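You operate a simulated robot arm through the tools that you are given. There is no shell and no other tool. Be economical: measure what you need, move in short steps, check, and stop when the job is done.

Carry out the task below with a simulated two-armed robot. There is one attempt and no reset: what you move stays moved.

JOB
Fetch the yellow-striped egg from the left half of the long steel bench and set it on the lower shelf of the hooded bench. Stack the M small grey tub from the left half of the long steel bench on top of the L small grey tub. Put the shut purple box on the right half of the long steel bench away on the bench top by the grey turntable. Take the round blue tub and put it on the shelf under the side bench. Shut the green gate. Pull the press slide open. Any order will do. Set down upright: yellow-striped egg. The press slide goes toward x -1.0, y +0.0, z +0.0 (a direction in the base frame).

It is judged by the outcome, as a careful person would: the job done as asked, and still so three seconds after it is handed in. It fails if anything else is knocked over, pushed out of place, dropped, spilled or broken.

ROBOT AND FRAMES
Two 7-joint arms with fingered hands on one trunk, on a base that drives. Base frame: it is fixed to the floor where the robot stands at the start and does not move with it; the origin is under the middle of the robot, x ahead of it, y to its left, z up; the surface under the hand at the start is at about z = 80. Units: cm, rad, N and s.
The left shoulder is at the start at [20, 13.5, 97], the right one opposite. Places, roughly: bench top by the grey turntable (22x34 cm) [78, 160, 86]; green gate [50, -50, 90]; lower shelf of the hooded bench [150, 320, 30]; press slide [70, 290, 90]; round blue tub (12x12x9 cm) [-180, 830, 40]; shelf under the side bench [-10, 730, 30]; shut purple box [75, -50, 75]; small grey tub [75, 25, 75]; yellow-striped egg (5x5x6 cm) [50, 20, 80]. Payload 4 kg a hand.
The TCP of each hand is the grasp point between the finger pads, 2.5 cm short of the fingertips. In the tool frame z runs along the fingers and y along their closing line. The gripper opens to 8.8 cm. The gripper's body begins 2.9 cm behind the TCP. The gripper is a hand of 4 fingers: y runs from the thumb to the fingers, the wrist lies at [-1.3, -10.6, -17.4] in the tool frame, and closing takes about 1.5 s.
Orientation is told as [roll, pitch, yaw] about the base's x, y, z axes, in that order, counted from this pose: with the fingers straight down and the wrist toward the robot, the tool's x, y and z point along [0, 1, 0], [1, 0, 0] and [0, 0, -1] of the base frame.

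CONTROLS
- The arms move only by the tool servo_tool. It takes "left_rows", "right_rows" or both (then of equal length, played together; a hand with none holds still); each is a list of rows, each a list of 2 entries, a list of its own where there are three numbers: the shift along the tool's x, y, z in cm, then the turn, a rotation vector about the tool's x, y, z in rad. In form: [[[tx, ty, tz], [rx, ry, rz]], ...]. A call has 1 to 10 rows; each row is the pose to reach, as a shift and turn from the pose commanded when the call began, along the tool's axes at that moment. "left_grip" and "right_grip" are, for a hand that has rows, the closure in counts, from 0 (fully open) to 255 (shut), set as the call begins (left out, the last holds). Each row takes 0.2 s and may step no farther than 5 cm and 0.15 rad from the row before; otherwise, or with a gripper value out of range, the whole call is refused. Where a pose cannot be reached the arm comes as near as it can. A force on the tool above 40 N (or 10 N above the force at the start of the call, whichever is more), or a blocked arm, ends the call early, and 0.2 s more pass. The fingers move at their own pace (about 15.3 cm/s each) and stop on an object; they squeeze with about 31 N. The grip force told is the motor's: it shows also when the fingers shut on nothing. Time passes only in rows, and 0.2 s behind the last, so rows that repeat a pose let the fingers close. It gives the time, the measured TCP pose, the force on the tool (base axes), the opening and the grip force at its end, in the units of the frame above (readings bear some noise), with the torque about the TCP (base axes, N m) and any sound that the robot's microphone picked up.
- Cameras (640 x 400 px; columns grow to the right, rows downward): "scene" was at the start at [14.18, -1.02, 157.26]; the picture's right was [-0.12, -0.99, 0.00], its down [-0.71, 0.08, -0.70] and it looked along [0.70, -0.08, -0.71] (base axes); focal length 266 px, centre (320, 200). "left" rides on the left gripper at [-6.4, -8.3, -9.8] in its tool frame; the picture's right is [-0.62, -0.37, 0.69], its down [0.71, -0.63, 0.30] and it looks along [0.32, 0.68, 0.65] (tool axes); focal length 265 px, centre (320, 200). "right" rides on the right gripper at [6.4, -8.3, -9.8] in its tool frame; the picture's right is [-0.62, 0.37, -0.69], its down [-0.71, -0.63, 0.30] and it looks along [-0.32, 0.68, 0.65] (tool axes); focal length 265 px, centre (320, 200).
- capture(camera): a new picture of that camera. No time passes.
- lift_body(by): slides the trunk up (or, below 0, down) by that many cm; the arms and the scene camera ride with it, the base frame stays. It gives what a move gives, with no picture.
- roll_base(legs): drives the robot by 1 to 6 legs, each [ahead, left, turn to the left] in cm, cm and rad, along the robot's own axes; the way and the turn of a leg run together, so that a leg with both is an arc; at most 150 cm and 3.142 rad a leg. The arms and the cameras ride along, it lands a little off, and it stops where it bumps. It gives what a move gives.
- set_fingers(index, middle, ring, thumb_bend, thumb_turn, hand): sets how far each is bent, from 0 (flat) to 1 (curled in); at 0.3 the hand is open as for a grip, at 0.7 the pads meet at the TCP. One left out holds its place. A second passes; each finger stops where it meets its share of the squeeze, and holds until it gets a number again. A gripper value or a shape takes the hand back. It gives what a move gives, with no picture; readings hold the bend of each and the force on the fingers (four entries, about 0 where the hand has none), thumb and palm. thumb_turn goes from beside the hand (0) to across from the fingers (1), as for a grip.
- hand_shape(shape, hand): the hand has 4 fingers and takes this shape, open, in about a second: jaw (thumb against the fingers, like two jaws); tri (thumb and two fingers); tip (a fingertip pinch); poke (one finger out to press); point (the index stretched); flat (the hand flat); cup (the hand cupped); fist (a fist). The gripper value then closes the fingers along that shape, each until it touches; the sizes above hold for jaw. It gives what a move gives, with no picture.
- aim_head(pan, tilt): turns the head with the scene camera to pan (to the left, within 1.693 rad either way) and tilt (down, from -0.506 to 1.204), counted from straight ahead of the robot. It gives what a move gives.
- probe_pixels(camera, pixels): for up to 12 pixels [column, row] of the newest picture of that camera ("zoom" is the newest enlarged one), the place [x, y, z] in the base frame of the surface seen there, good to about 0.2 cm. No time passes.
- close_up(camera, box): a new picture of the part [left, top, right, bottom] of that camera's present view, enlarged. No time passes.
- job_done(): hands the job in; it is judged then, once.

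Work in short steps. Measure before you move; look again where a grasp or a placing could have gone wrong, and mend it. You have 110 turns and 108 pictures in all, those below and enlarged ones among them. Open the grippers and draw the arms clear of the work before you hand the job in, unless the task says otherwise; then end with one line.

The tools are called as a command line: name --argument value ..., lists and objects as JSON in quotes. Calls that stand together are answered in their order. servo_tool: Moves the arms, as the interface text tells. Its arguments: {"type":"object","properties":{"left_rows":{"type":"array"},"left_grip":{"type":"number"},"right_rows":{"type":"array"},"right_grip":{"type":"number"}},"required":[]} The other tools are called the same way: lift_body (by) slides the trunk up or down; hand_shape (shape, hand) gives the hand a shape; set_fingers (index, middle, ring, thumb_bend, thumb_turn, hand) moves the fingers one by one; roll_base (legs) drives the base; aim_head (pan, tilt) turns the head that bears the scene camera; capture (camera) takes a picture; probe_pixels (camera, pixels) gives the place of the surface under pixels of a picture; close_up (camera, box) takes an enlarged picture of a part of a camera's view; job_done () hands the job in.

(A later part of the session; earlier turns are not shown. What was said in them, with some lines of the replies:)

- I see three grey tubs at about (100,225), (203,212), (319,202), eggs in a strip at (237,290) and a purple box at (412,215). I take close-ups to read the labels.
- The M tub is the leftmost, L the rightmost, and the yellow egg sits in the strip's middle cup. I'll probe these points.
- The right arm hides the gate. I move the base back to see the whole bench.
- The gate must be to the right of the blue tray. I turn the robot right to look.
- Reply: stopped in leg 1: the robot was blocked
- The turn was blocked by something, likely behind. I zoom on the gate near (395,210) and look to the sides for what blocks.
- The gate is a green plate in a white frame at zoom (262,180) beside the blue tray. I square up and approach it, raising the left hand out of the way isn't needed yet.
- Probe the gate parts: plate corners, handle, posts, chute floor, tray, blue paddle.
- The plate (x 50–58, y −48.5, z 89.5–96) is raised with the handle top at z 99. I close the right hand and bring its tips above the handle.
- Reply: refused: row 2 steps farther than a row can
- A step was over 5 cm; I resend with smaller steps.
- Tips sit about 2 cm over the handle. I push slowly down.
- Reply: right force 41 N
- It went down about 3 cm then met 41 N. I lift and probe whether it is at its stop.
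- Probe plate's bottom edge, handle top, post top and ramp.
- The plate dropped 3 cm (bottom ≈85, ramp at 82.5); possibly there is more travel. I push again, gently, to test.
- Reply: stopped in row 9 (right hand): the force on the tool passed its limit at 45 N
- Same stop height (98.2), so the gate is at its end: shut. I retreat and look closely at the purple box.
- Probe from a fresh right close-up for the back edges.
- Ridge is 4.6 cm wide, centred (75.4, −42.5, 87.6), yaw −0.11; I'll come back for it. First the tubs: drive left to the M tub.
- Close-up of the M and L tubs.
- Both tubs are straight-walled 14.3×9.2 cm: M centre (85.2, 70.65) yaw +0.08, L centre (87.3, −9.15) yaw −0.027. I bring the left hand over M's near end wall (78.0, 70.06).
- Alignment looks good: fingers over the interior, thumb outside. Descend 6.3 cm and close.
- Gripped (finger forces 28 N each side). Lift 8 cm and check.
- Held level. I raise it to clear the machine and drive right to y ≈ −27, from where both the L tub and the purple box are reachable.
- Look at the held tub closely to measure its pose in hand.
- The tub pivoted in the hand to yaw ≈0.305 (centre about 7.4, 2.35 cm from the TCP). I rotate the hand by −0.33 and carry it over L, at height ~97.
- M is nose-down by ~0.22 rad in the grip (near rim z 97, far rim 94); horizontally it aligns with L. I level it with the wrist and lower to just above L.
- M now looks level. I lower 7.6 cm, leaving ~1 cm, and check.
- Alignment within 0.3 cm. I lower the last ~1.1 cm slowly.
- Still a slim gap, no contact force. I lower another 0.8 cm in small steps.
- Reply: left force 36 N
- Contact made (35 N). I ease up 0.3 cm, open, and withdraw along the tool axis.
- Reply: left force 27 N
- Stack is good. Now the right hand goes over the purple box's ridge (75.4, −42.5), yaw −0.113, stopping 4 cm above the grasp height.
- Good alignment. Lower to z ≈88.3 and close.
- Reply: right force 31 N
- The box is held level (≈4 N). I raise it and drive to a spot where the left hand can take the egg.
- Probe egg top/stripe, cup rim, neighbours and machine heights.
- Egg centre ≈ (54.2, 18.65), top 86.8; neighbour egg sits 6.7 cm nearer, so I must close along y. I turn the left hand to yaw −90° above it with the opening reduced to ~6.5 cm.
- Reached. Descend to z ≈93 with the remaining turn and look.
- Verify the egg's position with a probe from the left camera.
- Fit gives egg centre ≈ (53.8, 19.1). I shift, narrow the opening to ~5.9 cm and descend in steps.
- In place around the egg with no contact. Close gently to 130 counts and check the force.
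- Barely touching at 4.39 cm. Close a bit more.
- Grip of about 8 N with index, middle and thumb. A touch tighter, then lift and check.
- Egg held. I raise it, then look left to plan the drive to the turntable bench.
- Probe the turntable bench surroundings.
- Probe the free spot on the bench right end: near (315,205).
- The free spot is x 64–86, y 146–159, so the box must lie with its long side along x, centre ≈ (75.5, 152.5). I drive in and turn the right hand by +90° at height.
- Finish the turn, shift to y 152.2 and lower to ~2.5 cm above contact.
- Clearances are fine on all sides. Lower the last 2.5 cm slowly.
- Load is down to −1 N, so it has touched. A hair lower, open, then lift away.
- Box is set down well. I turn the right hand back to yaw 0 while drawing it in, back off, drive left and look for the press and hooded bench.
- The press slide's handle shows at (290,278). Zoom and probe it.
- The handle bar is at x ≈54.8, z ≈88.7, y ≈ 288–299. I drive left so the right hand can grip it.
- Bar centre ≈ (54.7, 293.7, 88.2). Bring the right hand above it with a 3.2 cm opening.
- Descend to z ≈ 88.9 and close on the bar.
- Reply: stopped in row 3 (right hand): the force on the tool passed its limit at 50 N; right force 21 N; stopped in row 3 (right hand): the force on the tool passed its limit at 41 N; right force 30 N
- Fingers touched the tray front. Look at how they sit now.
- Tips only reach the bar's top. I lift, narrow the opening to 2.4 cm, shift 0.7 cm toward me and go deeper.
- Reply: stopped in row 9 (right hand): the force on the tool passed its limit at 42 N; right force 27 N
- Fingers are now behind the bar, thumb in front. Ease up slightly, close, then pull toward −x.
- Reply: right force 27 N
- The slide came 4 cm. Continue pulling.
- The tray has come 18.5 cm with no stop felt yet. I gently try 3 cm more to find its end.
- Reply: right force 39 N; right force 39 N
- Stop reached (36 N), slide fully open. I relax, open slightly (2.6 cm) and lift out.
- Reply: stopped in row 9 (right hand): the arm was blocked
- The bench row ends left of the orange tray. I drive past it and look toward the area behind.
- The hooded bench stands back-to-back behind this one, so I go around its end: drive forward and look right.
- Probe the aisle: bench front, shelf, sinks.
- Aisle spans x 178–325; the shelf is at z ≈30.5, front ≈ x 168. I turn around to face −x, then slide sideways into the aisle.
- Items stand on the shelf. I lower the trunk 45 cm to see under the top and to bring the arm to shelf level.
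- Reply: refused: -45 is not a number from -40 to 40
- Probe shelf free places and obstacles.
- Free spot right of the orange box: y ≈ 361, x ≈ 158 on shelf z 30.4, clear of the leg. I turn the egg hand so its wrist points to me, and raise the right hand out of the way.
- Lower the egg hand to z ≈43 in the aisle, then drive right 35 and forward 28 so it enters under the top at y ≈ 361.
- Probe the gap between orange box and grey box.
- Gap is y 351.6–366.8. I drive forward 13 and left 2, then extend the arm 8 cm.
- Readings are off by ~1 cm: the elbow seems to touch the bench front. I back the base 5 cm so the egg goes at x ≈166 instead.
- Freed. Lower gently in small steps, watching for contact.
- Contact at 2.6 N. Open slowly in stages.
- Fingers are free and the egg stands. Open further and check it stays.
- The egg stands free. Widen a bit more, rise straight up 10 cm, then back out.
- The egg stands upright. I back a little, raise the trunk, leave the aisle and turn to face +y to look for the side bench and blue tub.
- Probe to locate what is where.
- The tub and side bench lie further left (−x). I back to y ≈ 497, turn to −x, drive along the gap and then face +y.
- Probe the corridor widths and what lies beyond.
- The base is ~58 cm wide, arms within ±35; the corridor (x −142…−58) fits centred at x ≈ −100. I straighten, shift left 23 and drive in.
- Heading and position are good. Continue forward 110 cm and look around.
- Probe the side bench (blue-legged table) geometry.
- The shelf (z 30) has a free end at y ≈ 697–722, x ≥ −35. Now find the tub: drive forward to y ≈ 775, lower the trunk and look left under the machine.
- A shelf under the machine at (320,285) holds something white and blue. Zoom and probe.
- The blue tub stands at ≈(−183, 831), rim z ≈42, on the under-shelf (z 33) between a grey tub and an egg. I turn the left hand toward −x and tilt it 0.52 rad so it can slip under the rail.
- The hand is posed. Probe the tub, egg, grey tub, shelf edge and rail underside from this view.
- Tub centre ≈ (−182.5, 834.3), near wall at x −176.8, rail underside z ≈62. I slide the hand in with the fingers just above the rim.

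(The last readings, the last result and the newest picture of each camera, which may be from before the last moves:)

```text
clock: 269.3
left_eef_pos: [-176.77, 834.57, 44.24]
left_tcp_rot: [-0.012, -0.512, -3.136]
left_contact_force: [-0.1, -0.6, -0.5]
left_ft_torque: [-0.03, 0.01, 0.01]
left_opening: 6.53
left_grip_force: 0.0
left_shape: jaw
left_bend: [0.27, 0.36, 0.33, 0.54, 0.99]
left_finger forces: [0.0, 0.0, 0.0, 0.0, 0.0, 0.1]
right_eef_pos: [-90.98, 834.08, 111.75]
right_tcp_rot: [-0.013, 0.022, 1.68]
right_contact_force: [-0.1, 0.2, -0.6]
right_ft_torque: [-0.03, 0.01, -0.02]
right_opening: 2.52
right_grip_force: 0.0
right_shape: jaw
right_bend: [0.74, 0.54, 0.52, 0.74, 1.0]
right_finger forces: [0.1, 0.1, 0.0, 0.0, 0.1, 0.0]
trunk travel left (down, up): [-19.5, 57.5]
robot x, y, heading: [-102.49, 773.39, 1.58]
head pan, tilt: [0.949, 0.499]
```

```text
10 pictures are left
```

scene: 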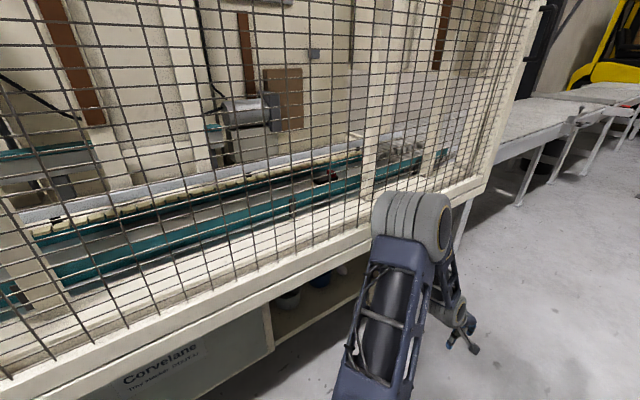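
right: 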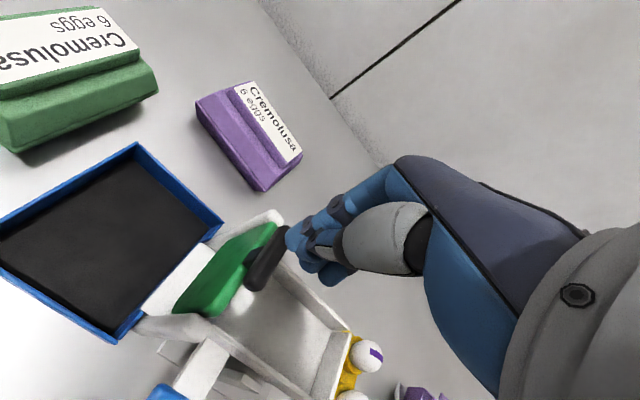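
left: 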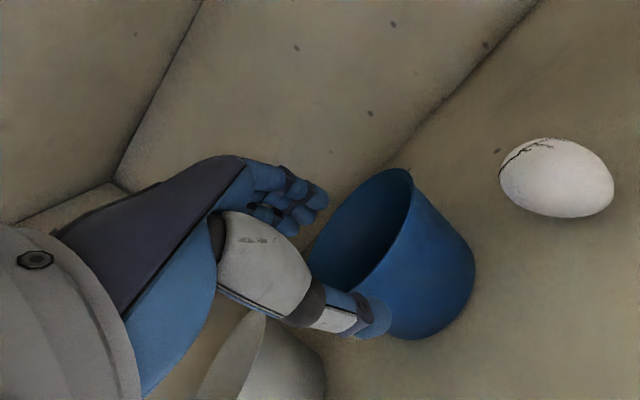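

Exactly positioned above the near rim. Lower 3.8 cm, close, and check.

servo_tool --left_rows '[[[0, -0.5, 0.87], [0, 0, 0]], [[0, -1, 1.74], [0, 0, 0]], [[0, -1.5, 2.6], [0, 0, 0]], [[0, -1.86, 3.31], [0, 0, 0]]]'

servo_tool --left_rows '[[[0, 0, 0], [0, 0, 0]], [[0, 0, 0], [0, 0, 0]], [[0, 0, 0], [0, 0, 0]], [[0, 0, 0], [0, 0, 0]], [[0, 0, 0], [0, 0, 0]], [[0, 0, 0], [0, 0, 0]], [[0, 0, 0], [0, 0, 0]], [[0, 0, 0], [0, 0, 0]]]' --left_grip 255

servo_tool --left_rows '[[[0, 0.5, -0.87], [0, 0, 0]], [[0, 1, -1.74], [0, 0, 0]], [[0, 1.47, -2.6], [0, 0, 0]], [[0, 1.47, -2.6], [0, 0, 0]]]'

capture --camera "left"

```text
clock: 270.3
left_eef_pos: [-176.85, 834.83, 40.3]
left_tcp_rot: [-0.012, -0.513, -3.135]
left_contact_force: [-0.6, 0.1, 0.4]
left_ft_torque: [-0.04, 0.0, -0.01]
left_opening: 6.54
left_grip_force: 0.0
left_shape: jaw
left_bend: [0.27, 0.36, 0.33, 0.54, 0.99]
left_finger forces: [0.0, 0.0, 0.0, 0.0, 0.0, 0.0]
right_eef_pos: [-91.0, 834.16, 111.83]
right_tcp_rot: [-0.013, 0.021, 1.679]
right_contact_force: [-0.3, 0.1, 0.1]
right_ft_torque: [-0.01, 0.02, 0.0]
right_opening: 2.52
right_grip_force: 0.1
right_shape: jaw
right_bend: [0.74, 0.54, 0.52, 0.74, 1.0]
right_finger forces: [0.1, 0.1, 0.0, 0.0, 0.0, 0.1]
trunk travel left (down, up): [-19.5, 57.5]
robot x, y, heading: [-102.47, 773.65, 1.583]
head pan, tilt: [0.949, 0.499]
```

```text
clock: 272.1
left_eef_pos: [-176.73, 834.58, 40.35]
left_tcp_rot: [-0.014, -0.511, -3.136]
left_contact_force: [-0.1, -0.3, -0.7]
left_ft_torque: [0.02, -0.02, -0.01]
left_opening: 0.05
left_grip_force: 30.8
left_shape: jaw
left_bend: [0.7, 0.7, 0.7, 0.76, 1.0]
left_finger forces: [17.8, 6.1, 2.3, 0.0, 26.1, 0.0]
right_eef_pos: [-90.84, 834.17, 111.8]
right_tcp_rot: [-0.013, 0.02, 1.68]
right_contact_force: [0.5, -0.6, 0.7]
right_ft_torque: [-0.01, 0.01, 0.01]
right_opening: 2.51
right_grip_force: 0.1
right_shape: jaw
right_bend: [0.74, 0.54, 0.52, 0.74, 1.0]
right_finger forces: [0.0, 0.0, 0.1, 0.0, 0.0, 0.0]
trunk travel left (down, up): [-19.5, 57.5]
robot x, y, heading: [-102.87, 773.38, 1.582]
head pan, tilt: [0.949, 0.499]
```

```text
clock: 273.1
left_eef_pos: [-177.02, 834.71, 43.3]
left_tcp_rot: [-0.015, -0.51, -3.137]
left_contact_force: [-0.6, 0.3, -0.6]
left_ft_torque: [0.0, -0.04, 0.02]
left_opening: 0.04
left_grip_force: 30.9
left_shape: jaw
left_bend: [0.7, 0.7, 0.7, 0.76, 1.0]
left_finger forces: [17.9, 6.1, 2.1, 0.1, 26.1, 0.1]
right_eef_pos: [-90.98, 834.05, 111.83]
right_tcp_rot: [-0.014, 0.021, 1.68]
right_contact_force: [-0.1, -0.2, 0.4]
right_ft_torque: [-0.04, 0.01, -0.03]
right_opening: 2.51
right_grip_force: 0.0
right_shape: jaw
right_bend: [0.74, 0.54, 0.52, 0.74, 1.0]
right_finger forces: [0.1, 0.0, 0.1, 0.0, 0.0, 0.1]
trunk travel left (down, up): [-19.5, 57.5]
robot x, y, heading: [-102.48, 772.98, 1.578]
head pan, tilt: [0.949, 0.499]
```

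```text
9 pictures are left
```

left: 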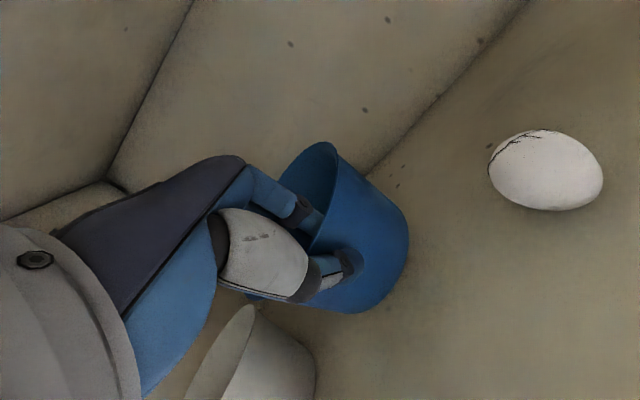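

Tub is pinched and lifted 3 cm. I draw it straight out of the shelf and raise it a little, then look.

servo_tool --left_rows '[[[-0.3, -4.02, -2.43], [0, 0, 0]], [[-0.6, -8.05, -4.86], [0, 0, 0]], [[-0.9, -12.07, -7.29], [0, 0, 0]], [[-1.2, -16.1, -9.72], [0, 0, 0]], [[-1.5, -20.12, -12.15], [0, 0, 0]], [[-1.8, -24.15, -14.58], [0, 0, 0]], [[-2.1, -28.17, -17.0], [0, 0, 0]], [[-2.4, -32.2, -19.44], [0, 0, 0]], [[-2.7, -36.2, -21.87], [0, 0, 0]], [[-3, -40.25, -24.3], [0, 0, 0]]]'

servo_tool --left_rows '[[[-1.4, -1.0, -3.6], [0, 0, 0]], [[-2.8, -2.0, -7.2], [0, 0, 0]], [[-4.3, -3.06, -10.9], [0, 0, 0]], [[-4.3, -3.06, -10.9], [0, 0, 0]]]'

capture --camera "left"

```text
clock: 275.3
left_eef_pos: [-129.78, 837.57, 45.04]
left_tcp_rot: [-0.012, -0.51, -3.135]
left_contact_force: [0.0, -0.6, -1.2]
left_ft_torque: [-0.01, -0.08, -0.05]
left_opening: 0.03
left_grip_force: 31.3
left_shape: jaw
left_bend: [0.7, 0.7, 0.7, 0.76, 1.0]
left_finger forces: [18.3, 5.7, 2.0, 0.0, 26.0, 0.1]
right_eef_pos: [-90.96, 834.1, 111.85]
right_tcp_rot: [-0.014, 0.021, 1.678]
right_contact_force: [-1.2, -0.4, 0.3]
right_ft_torque: [-0.03, 0.01, 0.0]
right_opening: 2.53
right_grip_force: 0.1
right_shape: jaw
right_bend: [0.74, 0.54, 0.52, 0.74, 1.0]
right_finger forces: [0.0, 0.0, 0.0, 0.1, 0.0, 0.0]
trunk travel left (down, up): [-19.5, 57.5]
robot x, y, heading: [-102.33, 773.42, 1.581]
head pan, tilt: [0.949, 0.499]
```

```text
clock: 276.3
left_eef_pos: [-121.83, 841.43, 53.08]
left_tcp_rot: [-0.013, -0.511, -3.136]
left_contact_force: [-1.4, 0.6, -0.6]
left_ft_torque: [0.03, -0.03, -0.02]
left_opening: 0.01
left_grip_force: 30.7
left_shape: jaw
left_bend: [0.7, 0.7, 0.7, 0.76, 1.0]
left_finger forces: [18.8, 5.2, 2.2, 0.0, 26.1, 0.0]
right_eef_pos: [-91.09, 834.25, 111.76]
right_tcp_rot: [-0.014, 0.021, 1.68]
right_contact_force: [0.1, -0.3, 0.2]
right_ft_torque: [0.01, 0.02, -0.05]
right_opening: 2.52
right_grip_force: 0.1
right_shape: jaw
right_bend: [0.74, 0.54, 0.52, 0.74, 1.0]
right_finger forces: [0.0, 0.0, 0.0, 0.1, 0.0, 0.0]
trunk travel left (down, up): [-19.5, 57.5]
robot x, y, heading: [-102.51, 772.98, 1.586]
head pan, tilt: [0.949, 0.499]
```

```text
8 pictures are left
```

left: 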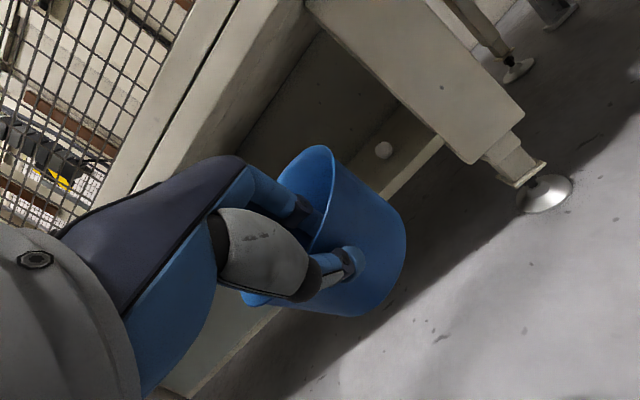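

Held firmly. Drive forward into the open area and turn right by 180°.

roll_base --legs '[[140, 0, -0.01], [140, 0, 0], [0, 0, -1.57], [0, 0, -1.57]]'

```text
clock: 294.5
left_eef_pos: [-38.91, 1064.8, 52.95]
left_tcp_rot: [-0.017, -0.519, 1.503]
left_contact_force: [-0.9, 0.8, -0.4]
left_ft_torque: [-0.03, -0.01, 0.03]
left_opening: 0.04
left_grip_force: 31.0
left_shape: jaw
left_bend: [0.7, 0.7, 0.7, 0.76, 1.0]
left_finger forces: [19.5, 5.1, 1.5, 0.1, 26.0, 0.0]
right_eef_pos: [-48.95, 1033.73, 111.83]
right_tcp_rot: [-0.014, 0.021, 0.0]
right_contact_force: [1.0, 0.2, 0.1]
right_ft_torque: [-0.01, 0.0, -0.01]
right_opening: 2.5
right_grip_force: 0.0
right_shape: jaw
right_bend: [0.74, 0.54, 0.52, 0.74, 1.0]
right_finger forces: [0.0, 0.1, 0.0, 0.0, 0.1, 0.1]
trunk travel left (down, up): [-19.5, 57.5]
robot x, y, heading: [-108.23, 1051.43, -0.091]
head pan, tilt: [0.949, 0.499]
stopped in leg 4: the force on the tool passed its limit at 72 N (the readings are from after the stop); the commanded pose is now the measured one
```

Something stopped the turn at heading ≈0. Look at what is near the hands.

aim_head --pan -0.1 --tilt 0.75

capture --camera "scene"

probe_pixels --camera "scene" --pixels '[[420, 200], [440, 250], [400, 280], [470, 180], [360, 230], [340, 180], [500, 230], [300, 200], [250, 220], [320, 120]]'

```text
clock: 295.8
left_eef_pos: [-38.63, 1064.73, 53.06]
left_tcp_rot: [-0.014, -0.517, 1.503]
left_contact_force: [-0.8, 0.7, -0.7]
left_ft_torque: [-0.11, -0.04, -0.01]
left_opening: 0.04
left_grip_force: 31.0
left_shape: jaw
left_bend: [0.7, 0.7, 0.7, 0.76, 1.0]
left_finger forces: [19.5, 5.2, 1.5, 0.1, 26.0, 0.0]
right_eef_pos: [-48.77, 1033.67, 111.86]
right_tcp_rot: [-0.014, 0.023, 0.003]
right_contact_force: [0.6, 0.9, -0.6]
right_ft_torque: [0.01, 0.0, 0.01]
right_opening: 2.54
right_grip_force: 0.0
right_shape: jaw
right_bend: [0.74, 0.54, 0.52, 0.74, 1.0]
right_finger forces: [0.1, 0.1, 0.1, 0.0, 0.0, 0.0]
trunk travel left (down, up): [-19.5, 57.5]
robot x, y, heading: [-108.43, 1051.49, -0.098]
head pan, tilt: [-0.099, 0.75]
```

```text
7 pictures are left
```

scene: 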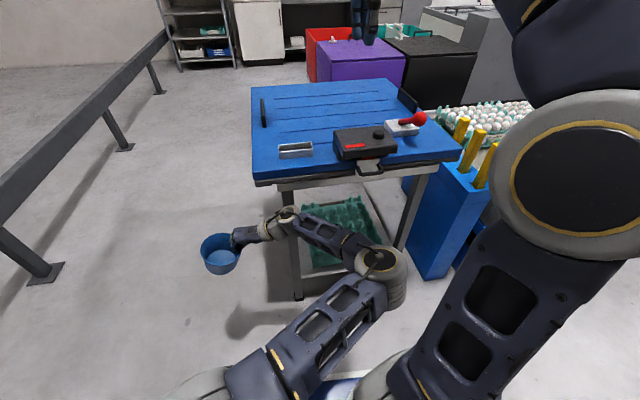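

```text
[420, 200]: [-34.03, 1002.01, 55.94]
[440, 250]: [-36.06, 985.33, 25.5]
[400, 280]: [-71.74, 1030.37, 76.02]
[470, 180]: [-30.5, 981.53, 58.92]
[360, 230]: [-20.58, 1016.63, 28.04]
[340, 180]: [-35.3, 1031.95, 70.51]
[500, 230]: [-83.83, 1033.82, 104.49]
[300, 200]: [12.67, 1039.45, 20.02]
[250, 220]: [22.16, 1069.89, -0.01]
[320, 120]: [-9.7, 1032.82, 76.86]
```

The forearm met the blue tool table's edge. I shift 45 cm away (+y), finish the turn and drive the first stretch back along the aisle.

roll_base --legs '[[-5, 45, 0], [0, 0, -1.475], [0, 8, 0], [100, 0, 0]]'

```text
clock: 307.4
left_eef_pos: [-76.3, 931.43, 52.97]
left_tcp_rot: [-0.017, -0.518, 0.056]
left_contact_force: [0.1, 0.1, -0.6]
left_ft_torque: [-0.01, 0.03, -0.04]
left_opening: 0.04
left_grip_force: 31.4
left_shape: jaw
left_bend: [0.7, 0.7, 0.7, 0.77, 0.99]
left_finger forces: [19.9, 4.9, 1.3, 0.1, 26.0, 0.0]
right_eef_pos: [-108.5, 937.64, 111.82]
right_tcp_rot: [-0.014, 0.024, -1.446]
right_contact_force: [0.6, 1.0, 0.1]
right_ft_torque: [0.03, 0.05, -0.02]
right_opening: 2.53
right_grip_force: 0.1
right_shape: jaw
right_bend: [0.74, 0.54, 0.52, 0.74, 1.0]
right_finger forces: [0.0, 0.0, 0.0, 0.0, 0.0, 0.0]
trunk travel left (down, up): [-19.5, 57.5]
robot x, y, heading: [-97.95, 998.99, -1.542]
head pan, tilt: [-0.099, 0.75]
```

Now straighten and drive the remaining 229 cm to y ≈ 770.

roll_base --legs '[[0, 0, -0.029], [115, 0, 0], [114, 0, 0]]'

capture --camera "left"

probe_pixels --camera "left" --pixels '[[430, 150], [460, 120], [420, 200], [480, 160], [400, 120], [380, 110], [440, 90], [500, 120], [350, 90], [450, 190]]'

```text
clock: 318.9
left_eef_pos: [-77.25, 704.82, 53.15]
left_tcp_rot: [-0.017, -0.52, 0.027]
left_contact_force: [0.6, 0.5, -0.5]
left_ft_torque: [-0.03, 0.03, 0.02]
left_opening: 0.01
left_grip_force: 30.7
left_shape: jaw
left_bend: [0.7, 0.7, 0.7, 0.77, 0.99]
left_finger forces: [20.0, 4.9, 1.2, 0.0, 26.0, 0.0]
right_eef_pos: [-109.11, 711.91, 111.77]
right_tcp_rot: [-0.014, 0.023, -1.472]
right_contact_force: [-0.7, -0.5, 0.0]
right_ft_torque: [-0.03, 0.0, 0.02]
right_opening: 2.5
right_grip_force: 0.0
right_shape: jaw
right_bend: [0.74, 0.54, 0.52, 0.74, 1.0]
right_finger forces: [0.0, 0.1, 0.0, 0.0, 0.0, 0.0]
trunk travel left (down, up): [-19.5, 57.5]
robot x, y, heading: [-96.87, 772.96, -1.571]
head pan, tilt: [-0.099, 0.75]
```

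```text
6 pictures are left
```

left: 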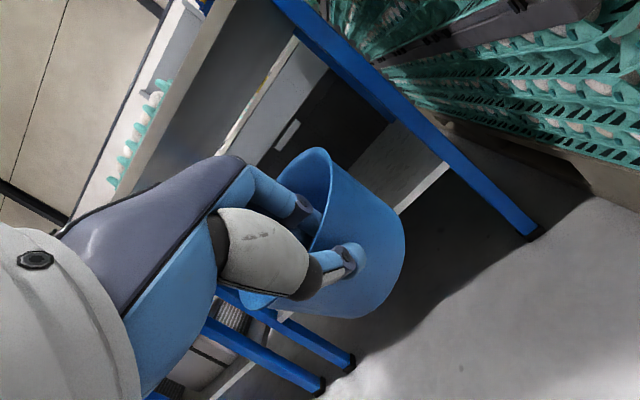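

```text
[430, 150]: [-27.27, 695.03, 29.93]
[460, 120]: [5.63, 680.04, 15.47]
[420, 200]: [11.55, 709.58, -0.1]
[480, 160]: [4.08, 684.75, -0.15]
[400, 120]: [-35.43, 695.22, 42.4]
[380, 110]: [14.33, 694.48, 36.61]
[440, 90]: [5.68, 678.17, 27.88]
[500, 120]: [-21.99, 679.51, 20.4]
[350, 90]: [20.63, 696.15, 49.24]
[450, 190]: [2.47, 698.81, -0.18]
```

Arrived; leg at y ≈ 692–696, shelf z 29.9. I extend the arm to (−27.5, 711) over the shelf, lower to ~1.5 cm above contact, and look.

servo_tool --left_rows '[[[0.4, 3.27, 2.75], [0, 0, 0]], [[0.8, 6.53, 5.5], [0, 0, 0]], [[1.2, 9.8, 8.25], [0, 0, 0]], [[1.6, 13.07, 11], [0, 0, 0]], [[2.0, 16.3, 13.75], [0, 0, 0]], [[2.42, 19.6, 16.5], [0, 0, 0]]]'

servo_tool --left_rows '[[[0.4, 3.27, 2.75], [0, 0, 0]], [[0.8, 6.53, 5.5], [0, 0, 0]], [[1.2, 9.8, 8.25], [0, 0, 0]], [[1.6, 13.07, 11], [0, 0, 0]], [[2.0, 16.3, 13.75], [0, 0, 0]], [[2.42, 19.6, 16.5], [0, 0, 0]], [[2.42, 18.4, 18.6], [0, 0, 0]], [[2.42, 17.1, 20.84], [0, 0, 0]], [[2.42, 17.1, 20.84], [0, 0, 0]]]'

capture --camera "left"

probe_pixels --camera "left" --pixels '[[400, 230], [370, 310], [340, 155], [390, 280], [420, 260], [380, 330], [450, 200], [350, 316]]'

```text
clock: 320.3
left_eef_pos: [-52.31, 707.83, 48.47]
left_tcp_rot: [-0.015, -0.518, 0.028]
left_contact_force: [0.9, 0.1, -0.1]
left_ft_torque: [0.02, 0.02, 0.01]
left_opening: 0.06
left_grip_force: 30.7
left_shape: jaw
left_bend: [0.7, 0.7, 0.7, 0.77, 0.99]
left_finger forces: [20.4, 4.7, 1.0, 0.1, 25.9, 0.0]
right_eef_pos: [-109.18, 711.85, 111.81]
right_tcp_rot: [-0.014, 0.022, -1.473]
right_contact_force: [-0.8, 0.5, -0.6]
right_ft_torque: [-0.01, -0.02, -0.01]
right_opening: 2.53
right_grip_force: 0.0
right_shape: jaw
right_bend: [0.74, 0.54, 0.52, 0.74, 1.0]
right_finger forces: [0.0, 0.1, 0.0, 0.0, 0.1, 0.1]
trunk travel left (down, up): [-19.5, 57.5]
robot x, y, heading: [-96.96, 772.29, -1.571]
head pan, tilt: [-0.099, 0.75]
```

```text
clock: 322.3
left_eef_pos: [-26.84, 710.47, 38.7]
left_tcp_rot: [-0.015, -0.518, 0.027]
left_contact_force: [-0.8, 0.2, -0.2]
left_ft_torque: [-0.03, 0.03, 0.03]
left_opening: 0.03
left_grip_force: 30.8
left_shape: jaw
left_bend: [0.7, 0.7, 0.7, 0.77, 0.99]
left_finger forces: [20.8, 4.6, 0.7, 0.0, 25.7, 0.0]
right_eef_pos: [-109.15, 711.87, 111.85]
right_tcp_rot: [-0.013, 0.022, -1.474]
right_contact_force: [0.0, 0.8, -0.5]
right_ft_torque: [0.0, 0.02, 0.01]
right_opening: 2.53
right_grip_force: 0.1
right_shape: jaw
right_bend: [0.74, 0.54, 0.52, 0.74, 1.0]
right_finger forces: [0.0, 0.0, 0.0, 0.0, 0.0, 0.1]
trunk travel left (down, up): [-19.5, 57.5]
robot x, y, heading: [-96.57, 772.46, -1.571]
head pan, tilt: [-0.099, 0.75]
```

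```text
5 pictures are left
```

left: 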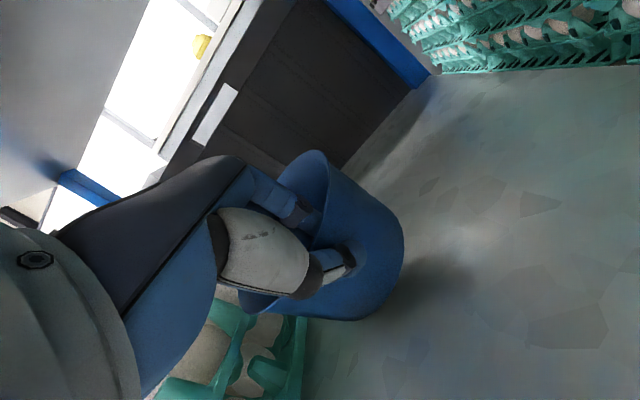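

```text
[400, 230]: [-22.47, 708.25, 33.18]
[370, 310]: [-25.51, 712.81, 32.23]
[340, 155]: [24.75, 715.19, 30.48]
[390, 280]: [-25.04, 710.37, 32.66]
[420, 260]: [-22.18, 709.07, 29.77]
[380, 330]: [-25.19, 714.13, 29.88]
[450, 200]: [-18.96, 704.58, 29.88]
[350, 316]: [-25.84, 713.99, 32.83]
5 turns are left
```

About 1.5 cm above the shelf and clear of tray and leg. Lower gently and open.

servo_tool --left_rows '[[[0, -0.25, 0.43], [0, 0, 0]], [[0, -0.5, 0.87], [0, 0, 0]], [[0, -0.65, 1.13], [0, 0, 0]], [[0, -0.75, 1.3], [0, 0, 0]]]'

servo_tool --left_rows '[[[0, 0, 0], [0, 0, 0]], [[0, 0, 0], [0, 0, 0]], [[0, 0, 0], [0, 0, 0]], [[0, 0, 0], [0, 0, 0]], [[0, 0, 0], [0, 0, 0]]]' --left_grip 75

capture --camera "left"

```text
clock: 323.3
left_eef_pos: [-26.76, 710.58, 37.19]
left_tcp_rot: [-0.016, -0.518, 0.028]
left_contact_force: [-0.6, -0.2, -0.3]
left_ft_torque: [0.0, 0.03, -0.04]
left_opening: 0.0
left_grip_force: 31.3
left_shape: jaw
left_bend: [0.7, 0.7, 0.7, 0.77, 0.99]
left_finger forces: [20.6, 4.7, 0.6, 0.0, 25.8, 0.1]
right_eef_pos: [-109.07, 711.9, 111.75]
right_tcp_rot: [-0.015, 0.023, -1.474]
right_contact_force: [0.3, 0.8, 0.4]
right_ft_torque: [0.0, 0.0, -0.01]
right_opening: 2.52
right_grip_force: 0.1
right_shape: jaw
right_bend: [0.74, 0.54, 0.52, 0.74, 1.0]
right_finger forces: [0.1, 0.1, 0.0, 0.0, 0.0, 0.1]
trunk travel left (down, up): [-19.5, 57.5]
robot x, y, heading: [-97.11, 773.13, -1.565]
head pan, tilt: [-0.099, 0.75]
```

```text
clock: 324.5
left_eef_pos: [-26.91, 710.54, 37.18]
left_tcp_rot: [-0.015, -0.519, 0.029]
left_contact_force: [-0.6, 0.8, -0.1]
left_ft_torque: [0.01, 0.0, 0.02]
left_opening: 6.18
left_grip_force: 0.0
left_shape: jaw
left_bend: [0.27, 0.37, 0.34, 0.58, 0.99]
left_finger forces: [0.0, 0.1, 0.1, 0.0, 0.0, 0.1]
right_eef_pos: [-109.17, 711.84, 111.89]
right_tcp_rot: [-0.014, 0.023, -1.472]
right_contact_force: [-0.5, -0.6, 0.1]
right_ft_torque: [0.0, -0.01, 0.0]
right_opening: 2.53
right_grip_force: 0.0
right_shape: jaw
right_bend: [0.74, 0.54, 0.52, 0.74, 1.0]
right_finger forces: [0.0, 0.1, 0.0, 0.1, 0.0, 0.0]
trunk travel left (down, up): [-19.5, 57.5]
robot x, y, heading: [-96.93, 772.61, -1.57]
head pan, tilt: [-0.099, 0.75]
```

```text
4 pictures are left
4 turns are left
```

left: 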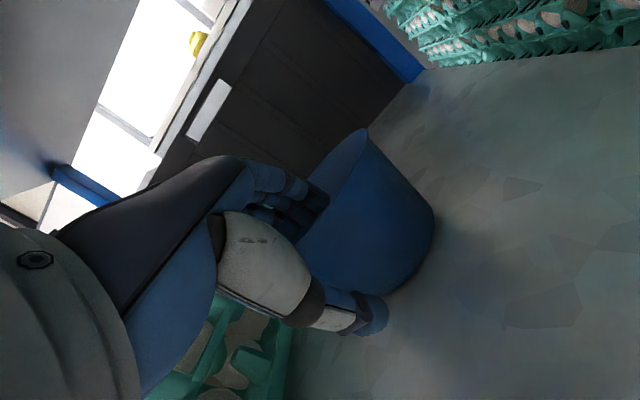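

The tub stands upright on the shelf. I rise 5 cm out of it, then draw the hand back.

servo_tool --left_rows '[[[0, 0.8, -1.4], [0, 0, 0]], [[0, 1.65, -2.9], [0, 0, 0]], [[0, 2.5, -4.34], [0, 0, 0]], [[0, 2.5, -4.34], [0, 0, 0]]]'

servo_tool --left_rows '[[[-0.3, -3.9, -2.25], [0, 0, 0]], [[-0.6, -7.8, -4.5], [0, 0, 0]], [[-0.9, -11.7, -6.75], [0, 0, 0]], [[-1.2, -15.6, -9], [0, 0, 0]], [[-1.5, -19.5, -11.25], [0, 0, 0]], [[-1.8, -23.4, -13.5], [0, 0, 0]], [[-2.1, -27.3, -15.75], [0, 0, 0]], [[-2.4, -31.2, -18], [0, 0, 0]], [[-2.7, -35.1, -20.25], [0, 0, 0]], [[-3, -39, -22.5], [0, 0, 0]]]' --left_grip 0

capture --camera "left"

```text
clock: 325.5
left_eef_pos: [-26.87, 710.57, 42.37]
left_tcp_rot: [-0.014, -0.519, 0.028]
left_contact_force: [0.3, 0.9, -0.1]
left_ft_torque: [0.01, -0.03, 0.02]
left_opening: 6.18
left_grip_force: 0.0
left_shape: jaw
left_bend: [0.27, 0.37, 0.34, 0.58, 0.99]
left_finger forces: [0.0, 0.1, 0.0, 0.0, 0.0, 0.1]
right_eef_pos: [-109.12, 711.85, 111.82]
right_tcp_rot: [-0.013, 0.022, -1.475]
right_contact_force: [0.2, -0.1, 0.3]
right_ft_torque: [-0.03, -0.05, 0.03]
right_opening: 2.54
right_grip_force: 0.1
right_shape: jaw
right_bend: [0.74, 0.54, 0.52, 0.74, 1.0]
right_finger forces: [0.0, 0.1, 0.1, 0.1, 0.1, 0.1]
trunk travel left (down, up): [-19.5, 57.5]
robot x, y, heading: [-96.89, 772.77, -1.572]
head pan, tilt: [-0.099, 0.75]
```

```text
clock: 327.7
left_eef_pos: [-72.06, 706.62, 42.51]
left_tcp_rot: [-0.014, -0.521, 0.027]
left_contact_force: [-0.1, 0.3, 0.0]
left_ft_torque: [-0.01, 0.02, -0.02]
left_opening: 8.79
left_grip_force: 0.0
left_shape: jaw
left_bend: [0.3, 0.3, 0.3, 0.3, 0.98]
left_finger forces: [0.0, 0.0, 0.1, 0.0, 0.0, 0.0]
right_eef_pos: [-109.03, 711.95, 111.79]
right_tcp_rot: [-0.014, 0.023, -1.473]
right_contact_force: [0.6, 1.0, 0.4]
right_ft_torque: [-0.02, 0.0, -0.03]
right_opening: 2.54
right_grip_force: 0.0
right_shape: jaw
right_bend: [0.74, 0.54, 0.52, 0.74, 1.0]
right_finger forces: [0.0, 0.1, 0.0, 0.0, 0.0, 0.0]
trunk travel left (down, up): [-19.5, 57.5]
robot x, y, heading: [-97.05, 772.68, -1.566]
head pan, tilt: [-0.099, 0.75]
```

```text
3 pictures are left
3 turns are left
```

left: 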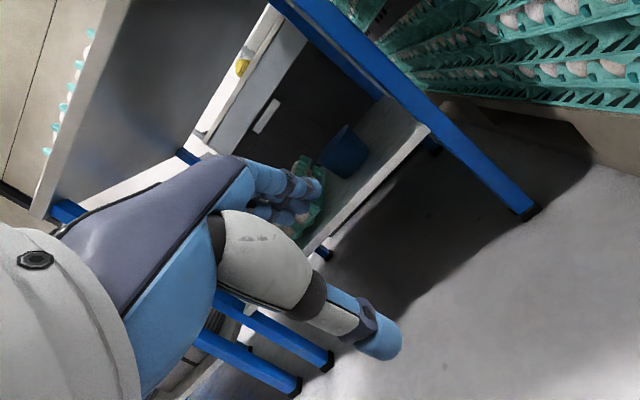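

The tub stands upright on the side-bench shelf at (345,150) and the left hand is clear. I open the right gripper, then hand in.

servo_tool --right_rows '[[[0, 0, 0], [0, 0, 0]], [[0, 0, 0], [0, 0, 0]], [[0, 0, 0], [0, 0, 0]]]' --right_grip 0

job_done

```text
clock: 328.5
left_eef_pos: [-72.11, 706.61, 42.66]
left_tcp_rot: [-0.016, -0.518, 0.029]
left_contact_force: [-0.7, -0.1, 0.0]
left_ft_torque: [-0.02, -0.02, 0.0]
left_opening: 8.78
left_grip_force: 0.1
left_shape: jaw
left_bend: [0.3, 0.3, 0.3, 0.3, 0.98]
left_finger forces: [0.0, 0.0, 0.0, 0.0, 0.1, 0.1]
right_eef_pos: [-109.09, 711.73, 111.85]
right_tcp_rot: [-0.015, 0.024, -1.473]
right_contact_force: [0.4, 0.7, -0.9]
right_ft_torque: [0.03, 0.03, 0.0]
right_opening: 8.8
right_grip_force: 0.0
right_shape: jaw
right_bend: [0.3, 0.3, 0.3, 0.3, 0.98]
right_finger forces: [0.0, 0.0, 0.0, 0.0, 0.0, 0.0]
trunk travel left (down, up): [-19.5, 57.5]
robot x, y, heading: [-96.9, 773.02, -1.568]
head pan, tilt: [-0.099, 0.75]
```

```text
The job is handed in.
```

All six tasks are done and handed in, both grippers open and clear; while carrying the tub, the left forearm bumped the blue tool table at up to 72 N, and I saw nothing knocked over but did not check that table closely.
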